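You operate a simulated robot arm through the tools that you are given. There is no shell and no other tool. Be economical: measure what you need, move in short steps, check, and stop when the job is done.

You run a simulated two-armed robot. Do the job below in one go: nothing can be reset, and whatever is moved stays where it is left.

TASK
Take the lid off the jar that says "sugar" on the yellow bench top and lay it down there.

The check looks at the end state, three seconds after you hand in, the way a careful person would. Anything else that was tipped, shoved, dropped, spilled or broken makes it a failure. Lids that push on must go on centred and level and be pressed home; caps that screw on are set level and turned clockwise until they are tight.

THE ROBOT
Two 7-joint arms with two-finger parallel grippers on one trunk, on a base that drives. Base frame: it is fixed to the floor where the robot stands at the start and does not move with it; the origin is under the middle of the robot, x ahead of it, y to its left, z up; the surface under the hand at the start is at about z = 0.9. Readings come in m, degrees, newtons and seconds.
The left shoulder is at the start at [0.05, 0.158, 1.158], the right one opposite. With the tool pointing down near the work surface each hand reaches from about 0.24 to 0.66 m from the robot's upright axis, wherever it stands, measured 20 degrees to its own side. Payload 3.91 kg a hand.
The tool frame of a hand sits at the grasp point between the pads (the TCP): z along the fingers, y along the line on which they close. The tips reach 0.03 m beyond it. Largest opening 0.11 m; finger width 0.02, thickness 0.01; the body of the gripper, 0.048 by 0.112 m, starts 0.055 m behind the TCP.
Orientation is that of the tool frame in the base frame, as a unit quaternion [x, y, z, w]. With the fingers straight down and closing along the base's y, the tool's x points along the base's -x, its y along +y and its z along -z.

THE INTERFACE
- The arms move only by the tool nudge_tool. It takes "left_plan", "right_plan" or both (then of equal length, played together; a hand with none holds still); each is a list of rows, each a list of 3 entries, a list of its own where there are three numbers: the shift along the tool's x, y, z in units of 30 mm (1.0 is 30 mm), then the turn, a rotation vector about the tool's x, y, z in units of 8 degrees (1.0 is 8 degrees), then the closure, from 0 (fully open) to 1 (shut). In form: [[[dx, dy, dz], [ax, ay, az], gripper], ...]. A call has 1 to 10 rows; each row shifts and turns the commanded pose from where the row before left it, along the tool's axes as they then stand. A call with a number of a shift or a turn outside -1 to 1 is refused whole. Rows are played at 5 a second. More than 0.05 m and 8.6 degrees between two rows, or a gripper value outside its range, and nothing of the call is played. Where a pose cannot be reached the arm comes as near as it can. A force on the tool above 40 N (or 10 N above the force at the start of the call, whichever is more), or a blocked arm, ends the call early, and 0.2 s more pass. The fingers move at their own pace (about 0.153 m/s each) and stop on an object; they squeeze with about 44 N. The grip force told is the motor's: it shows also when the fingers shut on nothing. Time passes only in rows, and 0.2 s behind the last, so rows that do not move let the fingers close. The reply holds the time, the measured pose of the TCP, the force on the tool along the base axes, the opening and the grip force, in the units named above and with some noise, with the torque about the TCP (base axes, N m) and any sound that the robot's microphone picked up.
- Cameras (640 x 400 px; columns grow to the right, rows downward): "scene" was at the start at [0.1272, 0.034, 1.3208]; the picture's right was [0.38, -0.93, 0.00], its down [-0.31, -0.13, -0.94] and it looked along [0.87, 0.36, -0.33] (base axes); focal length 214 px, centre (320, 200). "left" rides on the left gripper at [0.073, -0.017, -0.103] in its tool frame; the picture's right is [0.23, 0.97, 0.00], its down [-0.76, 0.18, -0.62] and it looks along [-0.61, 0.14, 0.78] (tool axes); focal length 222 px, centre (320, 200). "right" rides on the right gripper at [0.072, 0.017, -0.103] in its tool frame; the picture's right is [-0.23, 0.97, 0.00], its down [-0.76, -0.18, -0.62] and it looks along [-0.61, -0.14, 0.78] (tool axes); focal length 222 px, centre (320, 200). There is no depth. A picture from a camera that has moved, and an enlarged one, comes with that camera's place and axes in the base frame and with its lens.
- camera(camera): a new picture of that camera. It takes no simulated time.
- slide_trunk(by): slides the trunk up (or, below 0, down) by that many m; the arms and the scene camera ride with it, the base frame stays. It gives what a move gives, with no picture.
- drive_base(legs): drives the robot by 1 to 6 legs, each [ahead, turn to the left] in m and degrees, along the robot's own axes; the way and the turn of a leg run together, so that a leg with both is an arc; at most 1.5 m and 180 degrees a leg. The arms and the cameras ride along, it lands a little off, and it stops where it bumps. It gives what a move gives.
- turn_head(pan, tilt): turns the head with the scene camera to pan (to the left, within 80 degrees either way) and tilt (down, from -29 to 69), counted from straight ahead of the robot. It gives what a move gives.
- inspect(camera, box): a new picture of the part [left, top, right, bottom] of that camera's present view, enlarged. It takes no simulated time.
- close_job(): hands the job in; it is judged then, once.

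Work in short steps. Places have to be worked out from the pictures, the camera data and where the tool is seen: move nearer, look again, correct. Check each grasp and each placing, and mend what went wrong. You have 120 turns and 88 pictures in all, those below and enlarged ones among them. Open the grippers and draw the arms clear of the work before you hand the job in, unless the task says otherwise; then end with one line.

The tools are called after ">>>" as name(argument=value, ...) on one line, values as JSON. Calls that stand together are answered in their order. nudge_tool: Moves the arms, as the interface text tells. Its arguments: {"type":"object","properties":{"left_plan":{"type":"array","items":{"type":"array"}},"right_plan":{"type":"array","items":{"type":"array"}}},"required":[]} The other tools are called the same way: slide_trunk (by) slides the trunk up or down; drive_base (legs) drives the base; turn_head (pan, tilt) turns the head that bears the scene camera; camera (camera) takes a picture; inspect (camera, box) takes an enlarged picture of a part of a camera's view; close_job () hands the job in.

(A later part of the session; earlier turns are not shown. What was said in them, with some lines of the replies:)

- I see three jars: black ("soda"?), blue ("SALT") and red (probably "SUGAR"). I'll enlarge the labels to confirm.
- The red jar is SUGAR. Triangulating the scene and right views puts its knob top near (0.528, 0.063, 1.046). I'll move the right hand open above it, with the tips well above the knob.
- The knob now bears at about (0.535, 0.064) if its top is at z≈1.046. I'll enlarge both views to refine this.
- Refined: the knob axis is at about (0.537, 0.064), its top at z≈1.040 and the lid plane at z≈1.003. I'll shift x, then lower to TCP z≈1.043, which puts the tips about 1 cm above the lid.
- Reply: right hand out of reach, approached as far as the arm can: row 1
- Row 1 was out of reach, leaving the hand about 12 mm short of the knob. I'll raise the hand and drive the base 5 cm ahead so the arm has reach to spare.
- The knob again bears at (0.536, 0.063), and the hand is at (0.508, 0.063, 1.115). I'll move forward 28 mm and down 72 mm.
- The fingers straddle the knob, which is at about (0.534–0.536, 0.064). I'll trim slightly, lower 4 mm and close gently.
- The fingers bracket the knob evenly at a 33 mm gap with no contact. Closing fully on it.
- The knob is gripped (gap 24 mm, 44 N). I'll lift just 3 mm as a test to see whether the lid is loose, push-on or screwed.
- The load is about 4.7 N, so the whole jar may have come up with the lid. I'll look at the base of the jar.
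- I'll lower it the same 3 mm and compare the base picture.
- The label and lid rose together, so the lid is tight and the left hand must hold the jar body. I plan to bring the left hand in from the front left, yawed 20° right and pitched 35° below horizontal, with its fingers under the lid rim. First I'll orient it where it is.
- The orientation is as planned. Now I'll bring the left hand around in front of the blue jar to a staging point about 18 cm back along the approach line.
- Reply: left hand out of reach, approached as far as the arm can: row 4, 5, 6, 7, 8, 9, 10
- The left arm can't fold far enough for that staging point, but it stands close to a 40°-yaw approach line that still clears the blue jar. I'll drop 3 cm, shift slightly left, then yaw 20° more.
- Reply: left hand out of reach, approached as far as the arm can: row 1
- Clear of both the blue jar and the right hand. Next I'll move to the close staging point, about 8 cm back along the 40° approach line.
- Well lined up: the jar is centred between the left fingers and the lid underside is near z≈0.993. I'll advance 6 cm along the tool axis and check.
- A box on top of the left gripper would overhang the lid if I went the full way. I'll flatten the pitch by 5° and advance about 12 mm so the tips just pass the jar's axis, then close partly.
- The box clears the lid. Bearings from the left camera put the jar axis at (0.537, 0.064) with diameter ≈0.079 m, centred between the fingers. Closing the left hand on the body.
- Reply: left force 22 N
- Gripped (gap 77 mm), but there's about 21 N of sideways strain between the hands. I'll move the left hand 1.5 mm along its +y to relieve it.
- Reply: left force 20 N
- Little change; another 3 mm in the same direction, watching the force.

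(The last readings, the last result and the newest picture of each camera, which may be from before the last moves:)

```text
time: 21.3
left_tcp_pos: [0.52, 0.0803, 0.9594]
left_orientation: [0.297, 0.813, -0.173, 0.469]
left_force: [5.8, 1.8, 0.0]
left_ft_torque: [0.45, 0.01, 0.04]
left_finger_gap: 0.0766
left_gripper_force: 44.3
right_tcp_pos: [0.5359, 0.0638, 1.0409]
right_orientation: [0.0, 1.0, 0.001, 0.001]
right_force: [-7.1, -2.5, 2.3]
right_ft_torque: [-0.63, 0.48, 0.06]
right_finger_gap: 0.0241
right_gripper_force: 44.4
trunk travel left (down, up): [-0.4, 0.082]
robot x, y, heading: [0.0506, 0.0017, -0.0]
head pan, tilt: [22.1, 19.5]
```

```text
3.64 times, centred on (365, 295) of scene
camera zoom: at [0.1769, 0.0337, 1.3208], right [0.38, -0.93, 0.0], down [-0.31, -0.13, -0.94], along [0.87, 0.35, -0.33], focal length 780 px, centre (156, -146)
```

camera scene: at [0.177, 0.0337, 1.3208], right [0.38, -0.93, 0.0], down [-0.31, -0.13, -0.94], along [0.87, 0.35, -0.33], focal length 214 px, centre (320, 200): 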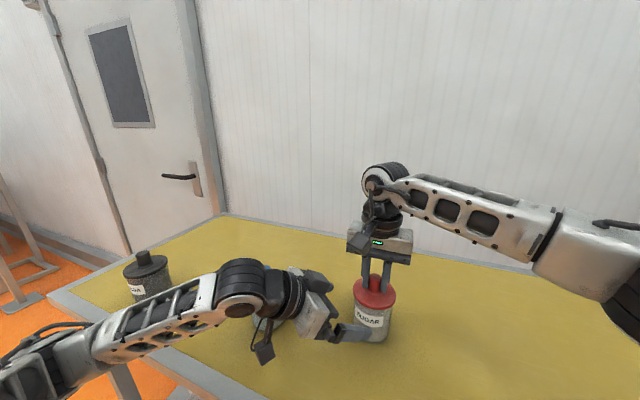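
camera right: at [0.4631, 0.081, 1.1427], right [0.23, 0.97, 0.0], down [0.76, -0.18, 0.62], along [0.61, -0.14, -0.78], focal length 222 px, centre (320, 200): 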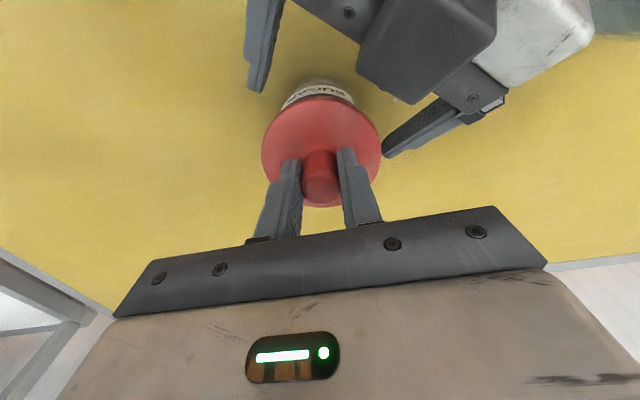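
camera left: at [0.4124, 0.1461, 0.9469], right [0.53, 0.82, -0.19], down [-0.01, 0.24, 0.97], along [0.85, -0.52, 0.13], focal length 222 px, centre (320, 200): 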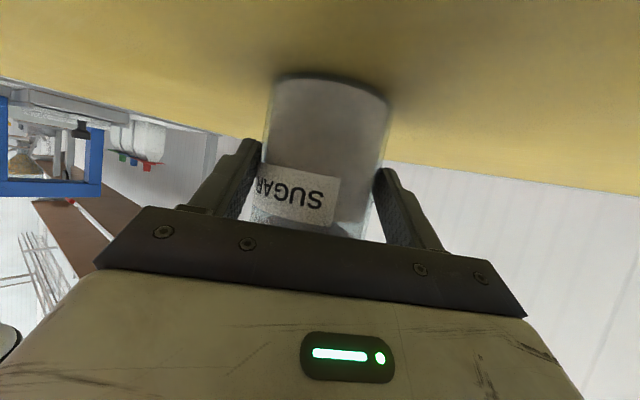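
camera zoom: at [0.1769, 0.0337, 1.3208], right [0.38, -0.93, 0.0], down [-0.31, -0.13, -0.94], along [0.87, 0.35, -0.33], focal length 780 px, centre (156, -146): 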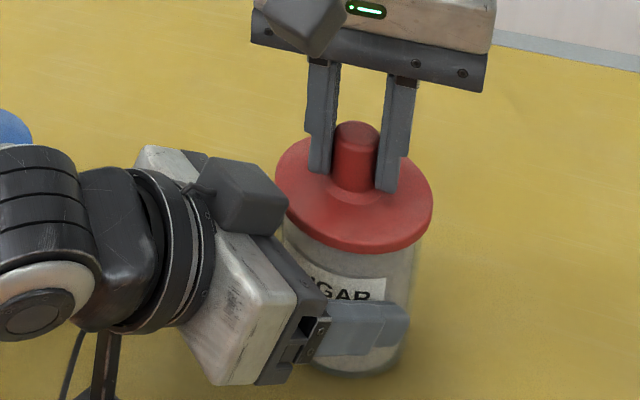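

Strain is relieved and the jar is held. Next, a gentle 3 mm pull upward with the right hand to see whether the lid comes straight off.

>>> nudge_tool(right_plan=[[[0, 0, -0.05], [0, 0, 0], 1.0], [[0, 0, -0.05], [0, 0, 0], 1.0], [[0, 0, 0], [0, 0, 0], 1.0]])

>>> inspect(camera="scene", box=[310, 240, 420, 350])

```text
time: 22.1
left_tcp_pos: [0.5211, 0.082, 0.958]
left_orientation: [0.295, 0.814, -0.171, 0.47]
left_force: [-0.6, 0.0, 0.3]
left_ft_torque: [-0.01, -0.08, -0.06]
left_finger_gap: 0.0766
left_gripper_force: 44.2
right_tcp_pos: [0.5372, 0.0656, 1.043]
right_orientation: [0.002, 1.0, 0.001, 0.0]
right_force: [0.7, -0.2, 0.8]
right_ft_torque: [0.01, -0.01, -0.01]
right_finger_gap: 0.024
right_gripper_force: 43.8
trunk travel left (down, up): [-0.4, 0.082]
robot x, y, heading: [0.0514, -0.0019, -0.0]
head pan, tilt: [22.1, 19.5]
heard: snap
```

```text
3.64 times, centred on (365, 295) of scene
camera zoom: at [0.1772, 0.0339, 1.3207], right [0.38, -0.93, 0.0], down [-0.31, -0.13, -0.94], along [0.87, 0.35, -0.33], focal length 780 px, centre (156, -146)
```

zoom: 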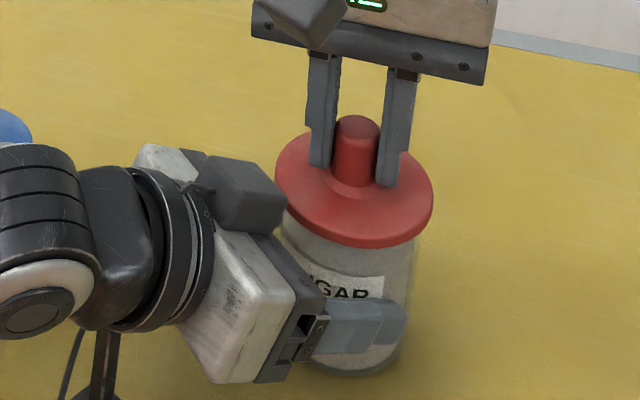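

A "snap" and forces near zero: the push-on lid has released. I'll lift straight up 4 cm.

>>> nudge_tool(right_plan=[[[0, 0, -0.3], [0, 0, 0], 1.0], [[0, 0, -0.3], [0, 0, 0], 1.0], [[0, 0, -0.35], [0, 0, 0], 1.0], [[0, 0, -0.35], [0, 0, 0], 1.0], [[0, 0, 0], [0, 0, 0], 1.0]])

>>> camera(camera="scene")

```text
time: 23.3
left_tcp_pos: [0.5202, 0.0807, 0.9587]
left_orientation: [0.295, 0.814, -0.17, 0.471]
left_force: [-1.6, 0.4, 0.5]
left_ft_torque: [0.05, 0.04, 0.01]
left_finger_gap: 0.0763
left_gripper_force: 44.5
right_tcp_pos: [0.537, 0.0654, 1.0823]
right_orientation: [0.0, 1.0, 0.0, -0.001]
right_force: [-0.7, 0.5, -0.2]
right_ft_torque: [-0.01, 0.0, -0.02]
right_finger_gap: 0.0243
right_gripper_force: 44.3
trunk travel left (down, up): [-0.4, 0.082]
robot x, y, heading: [0.049, 0.0, -0.1]
head pan, tilt: [22.1, 19.5]
```

```text
48 pictures are left
camera scene: at [0.1773, 0.034, 1.3207], right [0.38, -0.93, 0.0], down [-0.31, -0.13, -0.94], along [0.87, 0.35, -0.33], focal length 214 px, centre (320, 200)
```

scene: 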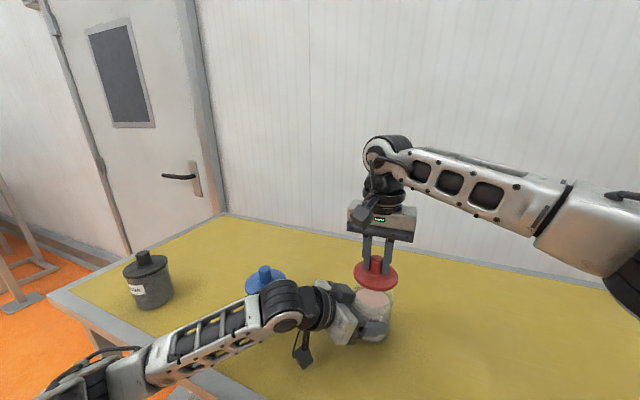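

The lid is off and clear of the jar. I'll raise a little and carry it about 22 cm to the right, over empty bench.

>>> nudge_tool(right_plan=[[[0, 0, -0.6], [0, 0, 0], 1.0], [[0, -0.9, 0], [0, 0, 0], 1.0], [[0.2, -0.9, 0], [0, 0, 0], 1.0], [[0.2, -0.9, 0], [0, 0, 0], 1.0], [[0.2, -0.9, 0], [0, 0, 0], 1.0], [[0.2, -0.9, 0], [0, 0, 0], 1.0], [[0.2, -0.9, 0], [0, 0, 0], 1.0], [[0.2, -0.9, 0], [0, 0, 0], 1.0], [[0.2, -0.9, 0], [0, 0, 0], 1.0]])

>>> turn_head(pan=0, tilt=35)

>>> camera(camera="scene")

>>> camera(camera="right")

```text
time: 25.3
left_tcp_pos: [0.5213, 0.082, 0.9595]
left_orientation: [0.295, 0.814, -0.17, 0.47]
left_force: [-0.7, -0.1, 0.7]
left_ft_torque: [0.08, 0.11, 0.0]
left_finger_gap: 0.0765
left_gripper_force: 44.4
right_tcp_pos: [0.4944, -0.151, 1.0998]
right_orientation: [-0.001, 1.0, 0.0, 0.001]
right_force: [-0.1, -0.4, -0.9]
right_ft_torque: [0.01, -0.03, 0.0]
right_finger_gap: 0.0237
right_gripper_force: 44.6
trunk travel left (down, up): [-0.4, 0.082]
robot x, y, heading: [0.0482, 0.0014, 0.1]
head pan, tilt: [22.1, 19.5]
```

```text
time: 26.2
left_tcp_pos: [0.5204, 0.0831, 0.9575]
left_orientation: [0.296, 0.814, -0.171, 0.47]
left_force: [0.2, -0.4, -0.9]
left_ft_torque: [0.05, 0.08, -0.02]
left_finger_gap: 0.076
left_gripper_force: 44.0
right_tcp_pos: [0.4941, -0.1508, 1.0997]
right_orientation: [0.0, 1.0, 0.0, 0.0]
right_force: [0.5, -0.5, -0.2]
right_ft_torque: [0.01, 0.01, 0.0]
right_finger_gap: 0.0239
right_gripper_force: 43.9
trunk travel left (down, up): [-0.4, 0.082]
robot x, y, heading: [0.0481, -0.0006, 0.3]
head pan, tilt: [0.0, 35.0]
```

```text
47 pictures are left
camera scene: at [0.1792, -0.0011, 1.2961], right [0.0, -1.0, 0.0], down [-0.57, 0.0, -0.82], along [0.82, 0.0, -0.57], focal length 214 px, centre (320, 200)
```

scene: 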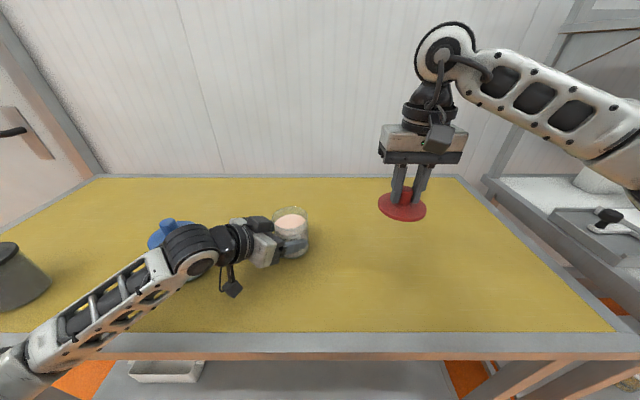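

```text
46 pictures are left
camera right: at [0.4212, -0.1344, 1.2029], right [0.23, 0.97, 0.0], down [0.76, -0.18, 0.62], along [0.61, -0.14, -0.78], focal length 222 px, centre (320, 200)
```

right: 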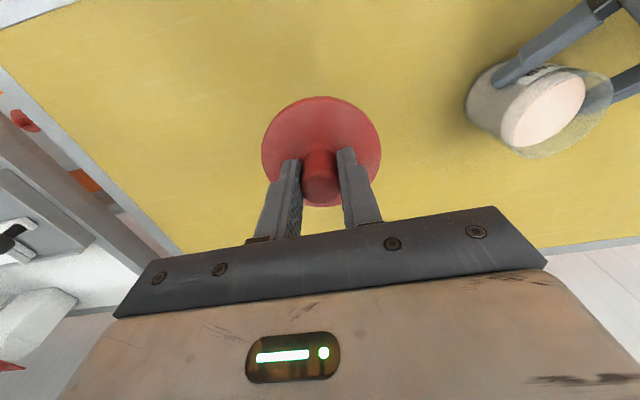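

The bench below is clear. I'll lower most of the way and inspect how deep the lid's plug is.

>>> nudge_tool(right_plan=[[[0, 0, 0.8], [0, 0, 0], 1.0], [[0, 0, 0.8], [0, 0, 0], 1.0], [[0, 0, 0.8], [0, 0, 0], 1.0], [[0, 0, 0.8], [0, 0, 0], 1.0], [[0, 0, 0.2], [0, 0, 0], 1.0]])

>>> inspect(camera="scene", box=[340, 200, 440, 300])

```text
time: 27.4
left_tcp_pos: [0.5218, 0.0823, 0.9585]
left_orientation: [0.296, 0.814, -0.171, 0.47]
left_force: [-0.4, 0.4, -0.6]
left_ft_torque: [0.03, 0.05, -0.01]
left_finger_gap: 0.0762
left_gripper_force: 44.1
right_tcp_pos: [0.4958, -0.1518, 0.9968]
right_orientation: [0.0, 1.0, 0.0, 0.0]
right_force: [-0.2, -0.3, -0.1]
right_ft_torque: [0.02, 0.01, -0.01]
right_finger_gap: 0.0237
right_gripper_force: 44.2
trunk travel left (down, up): [-0.4, 0.082]
robot x, y, heading: [0.0508, -0.003, -0.0]
head pan, tilt: [0.0, 35.0]
```

```text
4.00 times, centred on (390, 250) of scene
camera zoom: at [0.1791, -0.0011, 1.2961], right [0.0, -1.0, 0.0], down [-0.57, 0.0, -0.82], along [0.82, 0.0, -0.57], focal length 858 px, centre (40, 0)
```

zoom: 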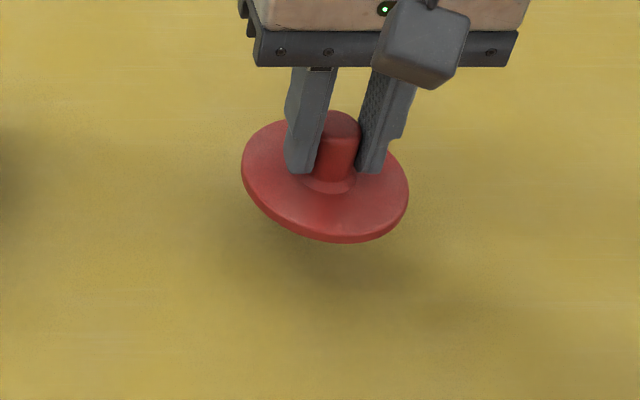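

Still clear, with no force. Lowering in small steps.

>>> nudge_tool(right_plan=[[[0, 0, 0.2], [0, 0, 0], 1.0], [[0, 0, 0.2], [0, 0, 0], 1.0], [[0, 0, 0.2], [0, 0, 0], 1.0], [[0, 0, 0.1], [0, 0, 0], 1.0], [[0, 0, 0.1], [0, 0, 0], 1.0], [[0, 0, 0], [0, 0, 0], 1.0]])

>>> inspect(camera="scene", box=[340, 200, 440, 300])

```text
time: 28.8
left_tcp_pos: [0.5214, 0.0821, 0.9597]
left_orientation: [0.296, 0.814, -0.171, 0.47]
left_force: [-0.4, 0.3, -0.8]
left_ft_torque: [0.08, 0.04, 0.0]
left_finger_gap: 0.0767
left_gripper_force: 44.2
right_tcp_pos: [0.4962, -0.1507, 0.9737]
right_orientation: [0.001, 1.0, 0.0, 0.001]
right_force: [0.3, -0.1, -0.2]
right_ft_torque: [-0.04, 0.0, 0.02]
right_finger_gap: 0.0237
right_gripper_force: 44.0
trunk travel left (down, up): [-0.4, 0.082]
robot x, y, heading: [0.0461, 0.0014, -0.1]
head pan, tilt: [0.0, 35.0]
```

```text
4.00 times, centred on (390, 250) of scene
camera zoom: at [0.1791, -0.0011, 1.2961], right [0.0, -1.0, 0.0], down [-0.57, 0.0, -0.82], along [0.82, 0.0, -0.57], focal length 858 px, centre (40, 0)
```

zoom: 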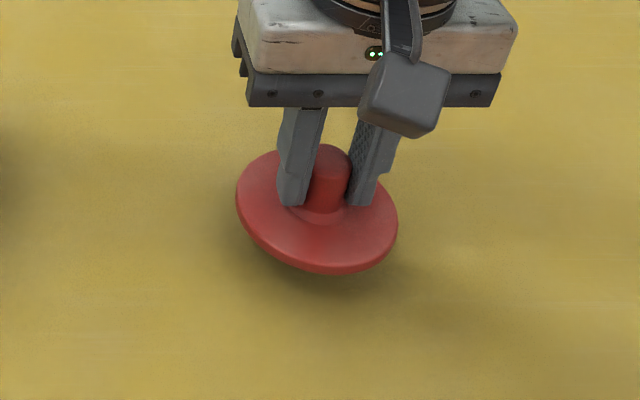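

No contact yet; continuing in 2 mm steps.

>>> nudge_tool(right_plan=[[[0, 0, 0.1], [0, 0, 0], 1.0], [[0, 0, 0.1], [0, 0, 0], 1.0], [[0, 0, 0.07], [0, 0, 0], 1.0], [[0, 0, 0.07], [0, 0, 0], 1.0], [[0, 0, 0], [0, 0, 0], 1.0]])

>>> inspect(camera="scene", box=[340, 200, 440, 300])

```text
time: 30.0
left_tcp_pos: [0.5203, 0.0826, 0.9583]
left_orientation: [0.296, 0.814, -0.171, 0.47]
left_force: [-0.1, 0.6, 0.3]
left_ft_torque: [0.1, 0.05, -0.02]
left_finger_gap: 0.0763
left_gripper_force: 44.0
right_tcp_pos: [0.4948, -0.1504, 0.9622]
right_orientation: [0.001, 1.0, 0.001, -0.001]
right_force: [0.0, -1.0, 0.1]
right_ft_torque: [-0.02, -0.01, -0.01]
right_finger_gap: 0.0241
right_gripper_force: 44.1
trunk travel left (down, up): [-0.4, 0.082]
robot x, y, heading: [0.0494, 0.0035, 0.0]
head pan, tilt: [0.0, 35.0]
```

```text
4.00 times, centred on (390, 250) of scene
camera zoom: at [0.1791, -0.0011, 1.2961], right [0.0, -1.0, 0.0], down [-0.57, 0.0, -0.82], along [0.82, 0.0, -0.57], focal length 858 px, centre (40, 0)
```

zoom: 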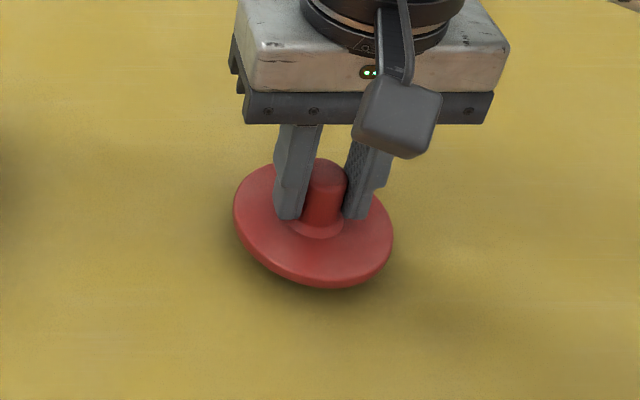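

Still no contact force; continuing down in 1.5–2 mm steps.

>>> nudge_tool(right_plan=[[[0, 0, 0.06], [0, 0, 0], 1.0], [[0, 0, 0.06], [0, 0, 0], 1.0], [[0, 0, 0.06], [0, 0, 0], 1.0], [[0, 0, 0], [0, 0, 0], 1.0]])

```text
time: 31.0
left_tcp_pos: [0.5215, 0.0817, 0.9583]
left_orientation: [0.295, 0.814, -0.171, 0.471]
left_force: [-0.3, 0.5, 0.4]
left_ft_torque: [0.07, 0.03, -0.02]
left_finger_gap: 0.0762
left_gripper_force: 44.5
right_tcp_pos: [0.4951, -0.1506, 0.9557]
right_orientation: [0.0, 1.0, 0.001, 0.0]
right_force: [-0.7, -0.9, -0.3]
right_ft_torque: [-0.03, 0.02, 0.02]
right_finger_gap: 0.0243
right_gripper_force: 43.9
trunk travel left (down, up): [-0.4, 0.082]
robot x, y, heading: [0.0503, -0.0033, 0.0]
head pan, tilt: [0.0, 35.0]
```

>>> nudge_tool(right_plan=[[[0, 0, 0.05], [0, 0, 0], 1.0], [[0, 0, 0.05], [0, 0, 0], 1.0], [[0, 0, 0], [0, 0, 0], 1.0]])

>>> inspect(camera="scene", box=[340, 200, 440, 300])

```text
time: 31.8
left_tcp_pos: [0.5202, 0.0828, 0.959]
left_orientation: [0.295, 0.814, -0.17, 0.47]
left_force: [0.0, 0.1, 0.1]
left_ft_torque: [0.05, 0.03, 0.01]
left_finger_gap: 0.0762
left_gripper_force: 44.0
right_tcp_pos: [0.4941, -0.1516, 0.9561]
right_orientation: [-0.001, 1.0, 0.0, 0.0]
right_force: [-0.1, 1.0, 0.2]
right_ft_torque: [-0.05, -0.01, -0.03]
right_finger_gap: 0.0242
right_gripper_force: 44.4
trunk travel left (down, up): [-0.4, 0.082]
robot x, y, heading: [0.0459, 0.0003, -0.2]
head pan, tilt: [0.0, 35.0]
```

```text
4.00 times, centred on (390, 250) of scene
camera zoom: at [0.1791, -0.0011, 1.2961], right [0.0, -1.0, 0.0], down [-0.57, 0.0, -0.82], along [0.82, 0.0, -0.57], focal length 858 px, centre (40, 0)
```

zoom: 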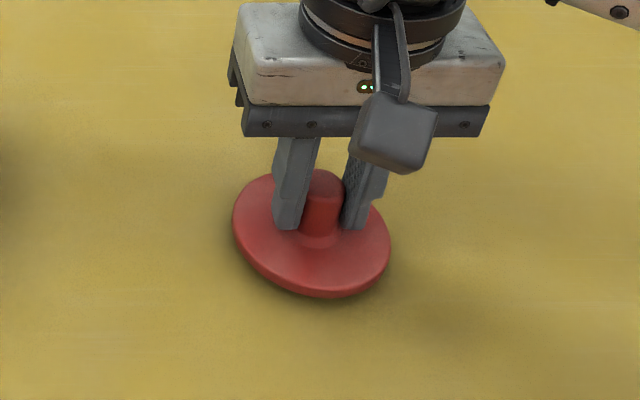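

Almost on the bench. Two more small steps.

>>> nudge_tool(right_plan=[[[0, 0, 0.06], [0, 0, 0], 1.0], [[0, 0, 0.06], [0, 0, 0], 1.0], [[0, 0, 0], [0, 0, 0], 1.0]])

```text
time: 32.6
left_tcp_pos: [0.521, 0.0821, 0.9591]
left_orientation: [0.296, 0.814, -0.171, 0.47]
left_force: [0.7, 0.1, 0.4]
left_ft_torque: [0.06, 0.05, -0.04]
left_finger_gap: 0.0759
left_gripper_force: 44.2
right_tcp_pos: [0.4942, -0.151, 0.9528]
right_orientation: [0.001, 1.0, 0.0, 0.002]
right_force: [0.3, -3.0, 10.7]
right_ft_torque: [-0.16, -0.17, 0.01]
right_finger_gap: 0.0241
right_gripper_force: 43.9
trunk travel left (down, up): [-0.4, 0.082]
robot x, y, heading: [0.052, -0.0024, -0.2]
head pan, tilt: [0.0, 35.0]
```

Contact with the bench: 10.7 N upward. I'll open the right hand slowly, rise straight up and look.

>>> nudge_tool(right_plan=[[[0, 0, 0], [0, 0, 0], 0.7], [[0, 0, 0], [0, 0, 0], 0.5], [[0, 0, 0], [0, 0, 0], 0.4], [[0, 0, -0.4], [0, 0, 0], 0.4], [[0, 0, -0.8], [0, 0, 0], 0.4], [[0, 0, -0.8], [0, 0, 0], 0.4], [[0, 0, -0.8], [0, 0, 0], 0.4], [[0.3, 0, -0.8], [0, 0, 0], 0]])

>>> camera(camera="right")

>>> inspect(camera="scene", box=[240, 180, 440, 300])

```text
time: 34.4
left_tcp_pos: [0.5218, 0.082, 0.959]
left_orientation: [0.295, 0.814, -0.17, 0.47]
left_force: [-0.5, -0.3, 0.1]
left_ft_torque: [0.05, 0.02, 0.03]
left_finger_gap: 0.0762
left_gripper_force: 44.5
right_tcp_pos: [0.4864, -0.152, 1.0589]
right_orientation: [0.0, 1.0, -0.001, 0.0]
right_force: [0.4, -0.5, -0.7]
right_ft_torque: [0.01, -0.01, 0.0]
right_finger_gap: 0.1101
right_gripper_force: 0.0
trunk travel left (down, up): [-0.4, 0.082]
robot x, y, heading: [0.0495, -0.0002, 0.2]
head pan, tilt: [0.0, 35.0]
```

```text
41 pictures are left
camera right: at [0.4126, -0.1351, 1.1623], right [0.23, 0.97, 0.0], down [0.76, -0.18, 0.62], along [0.61, -0.14, -0.78], focal length 222 px, centre (320, 200)
```

right: 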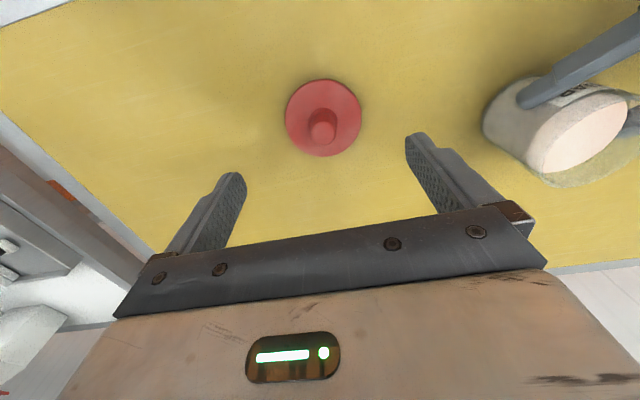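

```text
3.20 times, centred on (340, 240) of scene
camera zoom: at [0.1789, -0.0011, 1.2961], right [0.0, -1.0, 0.0], down [-0.57, 0.0, -0.82], along [0.82, 0.0, -0.57], focal length 686 px, centre (256, 72)
```

zoom: 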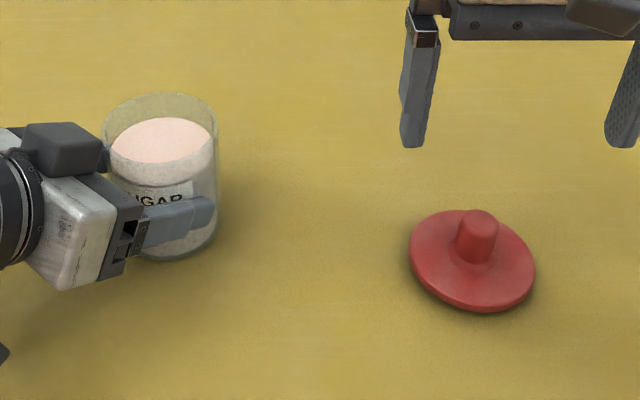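

The lid lies flat on the bench. The left hand reads no jar weight, so the jar stands on the bench; I'll open the left hand slowly in place.

>>> nudge_tool(left_plan=[[[0, 0, 0], [0, 0, 0], 0.28], [[0, 0, 0], [0, 0, 0], 0.24], [[0, 0, 0], [0, 0, 0], 0.15], [[0, 0, 0], [0, 0, 0], 0.0], [[0, 0, 0], [0, 0, 0], 0.0]])

>>> camera(camera="left")

>>> inspect(camera="scene", box=[180, 180, 380, 300])

```text
time: 35.6
left_tcp_pos: [0.5212, 0.0826, 0.9594]
left_orientation: [0.296, 0.814, -0.171, 0.47]
left_force: [-0.1, 0.1, -0.5]
left_ft_torque: [0.01, 0.01, -0.01]
left_finger_gap: 0.1101
left_gripper_force: 0.0
right_tcp_pos: [0.4855, -0.1531, 1.0593]
right_orientation: [-0.001, 1.0, 0.0, 0.0]
right_force: [0.1, -0.8, -0.3]
right_ft_torque: [-0.03, 0.02, 0.05]
right_finger_gap: 0.1098
right_gripper_force: 0.1
trunk travel left (down, up): [-0.4, 0.082]
robot x, y, heading: [0.0525, 0.0009, 0.1]
head pan, tilt: [0.0, 35.0]
```

```text
39 pictures are left
camera left: at [0.4143, 0.1487, 0.947], right [0.54, 0.82, -0.2], down [-0.01, 0.24, 0.97], along [0.84, -0.52, 0.14], focal length 222 px, centre (320, 200)
```

left: 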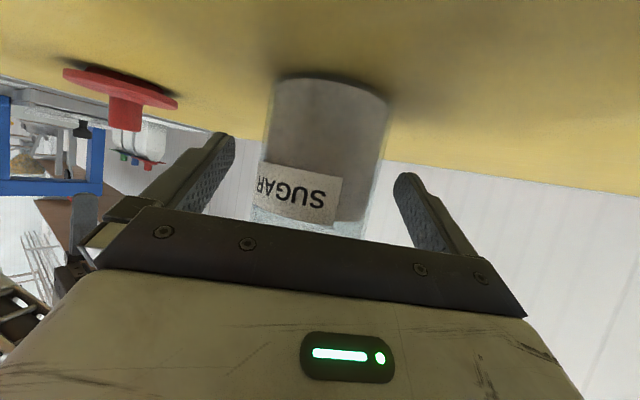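

```text
3.20 times, centred on (280, 240) of scene
camera zoom: at [0.1788, -0.0012, 1.2962], right [0.0, -1.0, 0.0], down [-0.57, 0.0, -0.82], along [0.82, 0.0, -0.57], focal length 686 px, centre (448, 72)
```

zoom: 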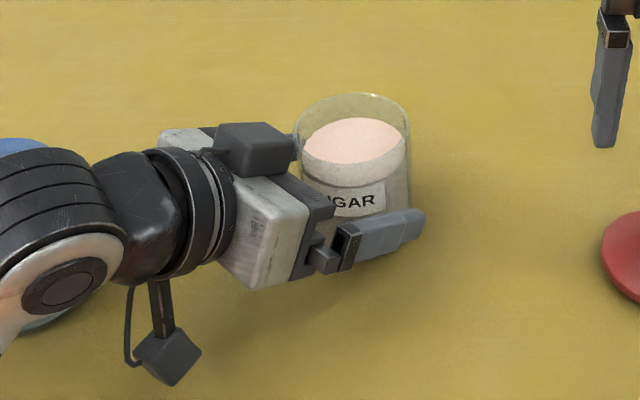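

The jar stands upright and free. I'll back the left hand out along its approach line, then go straight up.

>>> nudge_tool(left_plan=[[[0, 0, -0.6], [0, 0, 0], 0], [[0, 0, -0.6], [0, 0, 0], 0], [[0, 0, -0.65], [0, 0, 0], 0], [[0, 0, -0.65], [0, 0, 0], 0], [[-0.722, 0, -0.417], [0, 0, 0], 0], [[-0.722, 0, -0.417], [0, 0, 0], 0], [[-0.722, 0, -0.417], [0, 0, 0], 0], [[-0.722, 0, -0.417], [0, 0, 0], 0], [[-0.722, 0, -0.417], [0, 0, 0], 0], [[-0.722, 0, -0.417], [0, 0, 0], 0]])

>>> camera(camera="scene")

```text
time: 37.8
left_tcp_pos: [0.4706, 0.1241, 1.1472]
left_orientation: [0.296, 0.814, -0.172, 0.47]
left_force: [0.4, 0.1, 0.0]
left_ft_torque: [0.0, -0.01, 0.01]
left_finger_gap: 0.1098
left_gripper_force: 0.1
right_tcp_pos: [0.4857, -0.1512, 1.0586]
right_orientation: [0.0, 1.0, 0.0, 0.0]
right_force: [0.2, -0.8, 0.6]
right_ft_torque: [0.01, 0.01, -0.01]
right_finger_gap: 0.11
right_gripper_force: 0.0
trunk travel left (down, up): [-0.4, 0.082]
robot x, y, heading: [0.0503, 0.0021, -0.0]
head pan, tilt: [0.0, 35.0]
```

```text
37 pictures are left
camera scene: at [0.1788, -0.0013, 1.2961], right [0.0, -1.0, 0.0], down [-0.57, 0.0, -0.82], along [0.82, 0.0, -0.57], focal length 214 px, centre (320, 200)
```

scene: 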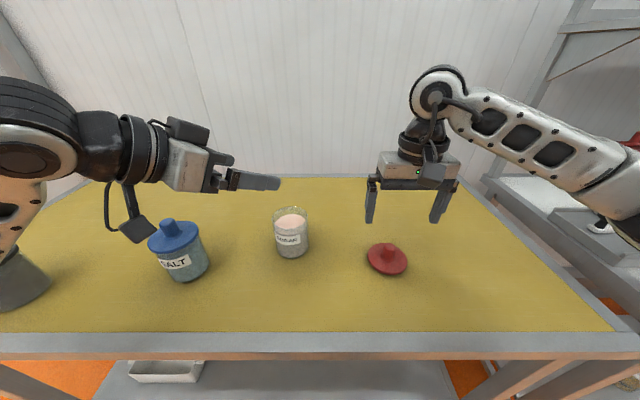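

Everything stands in order. I'll draw both hands further up and outward.

>>> nudge_tool(left_plan=[[[-0.7, 0.3, -0.4], [0, 0, 0], 0], [[0, 0.9, 0], [0, 0, 0], 0], [[0, 0.9, 0], [0, 0, 0], 0], [[0, 0.9, 0], [0, 0, 0], 0]], right_plan=[[[0, 0, -0.9], [0, 0, 0], 0], [[0, 0, -0.9], [0, 0, 0], 0], [[0, 0, -0.9], [0, 0, 0], 0], [[0.9, -0.3, 0], [0, 0, 0], 0]])

>>> camera(camera="scene")

```text
time: 38.8
left_tcp_pos: [0.5284, 0.193, 1.1716]
left_orientation: [0.297, 0.814, -0.171, 0.47]
left_force: [0.4, -0.2, -0.2]
left_ft_torque: [0.01, -0.01, -0.03]
left_finger_gap: 0.1101
left_gripper_force: 0.2
right_tcp_pos: [0.4605, -0.1601, 1.141]
right_orientation: [0.0, 1.0, 0.0, 0.0]
right_force: [-0.9, 1.1, 0.0]
right_ft_torque: [0.0, -0.02, 0.02]
right_finger_gap: 0.1098
right_gripper_force: 0.0
trunk travel left (down, up): [-0.4, 0.082]
robot x, y, heading: [0.0503, -0.0001, 0.2]
head pan, tilt: [0.0, 35.0]
```

```text
36 pictures are left
camera scene: at [0.1785, -0.0014, 1.2962], right [0.0, -1.0, 0.0], down [-0.57, 0.0, -0.82], along [0.82, 0.0, -0.57], focal length 214 px, centre (320, 200)
```

scene: 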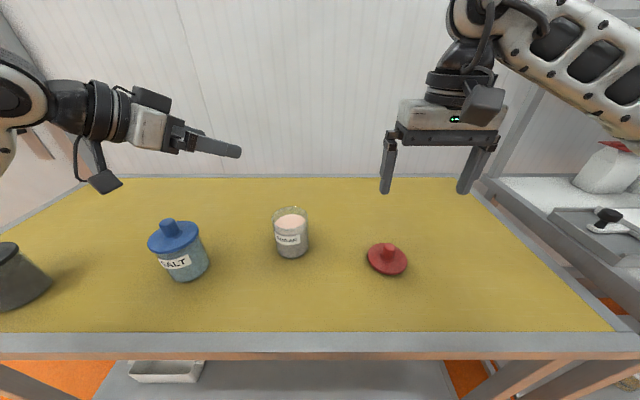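

The sugar jar stands open and upright, its lid lies on the yellow bench, the other jars look undisturbed, and both grippers are open and clear. Handing in.

>>> close_job()

```text
The job is handed in.
```

The lid is off the sugar jar and lies flat on the yellow bench, about 22 cm to the right of the jar; the jar is upright and I saw no spill or disturbance to the other jars.
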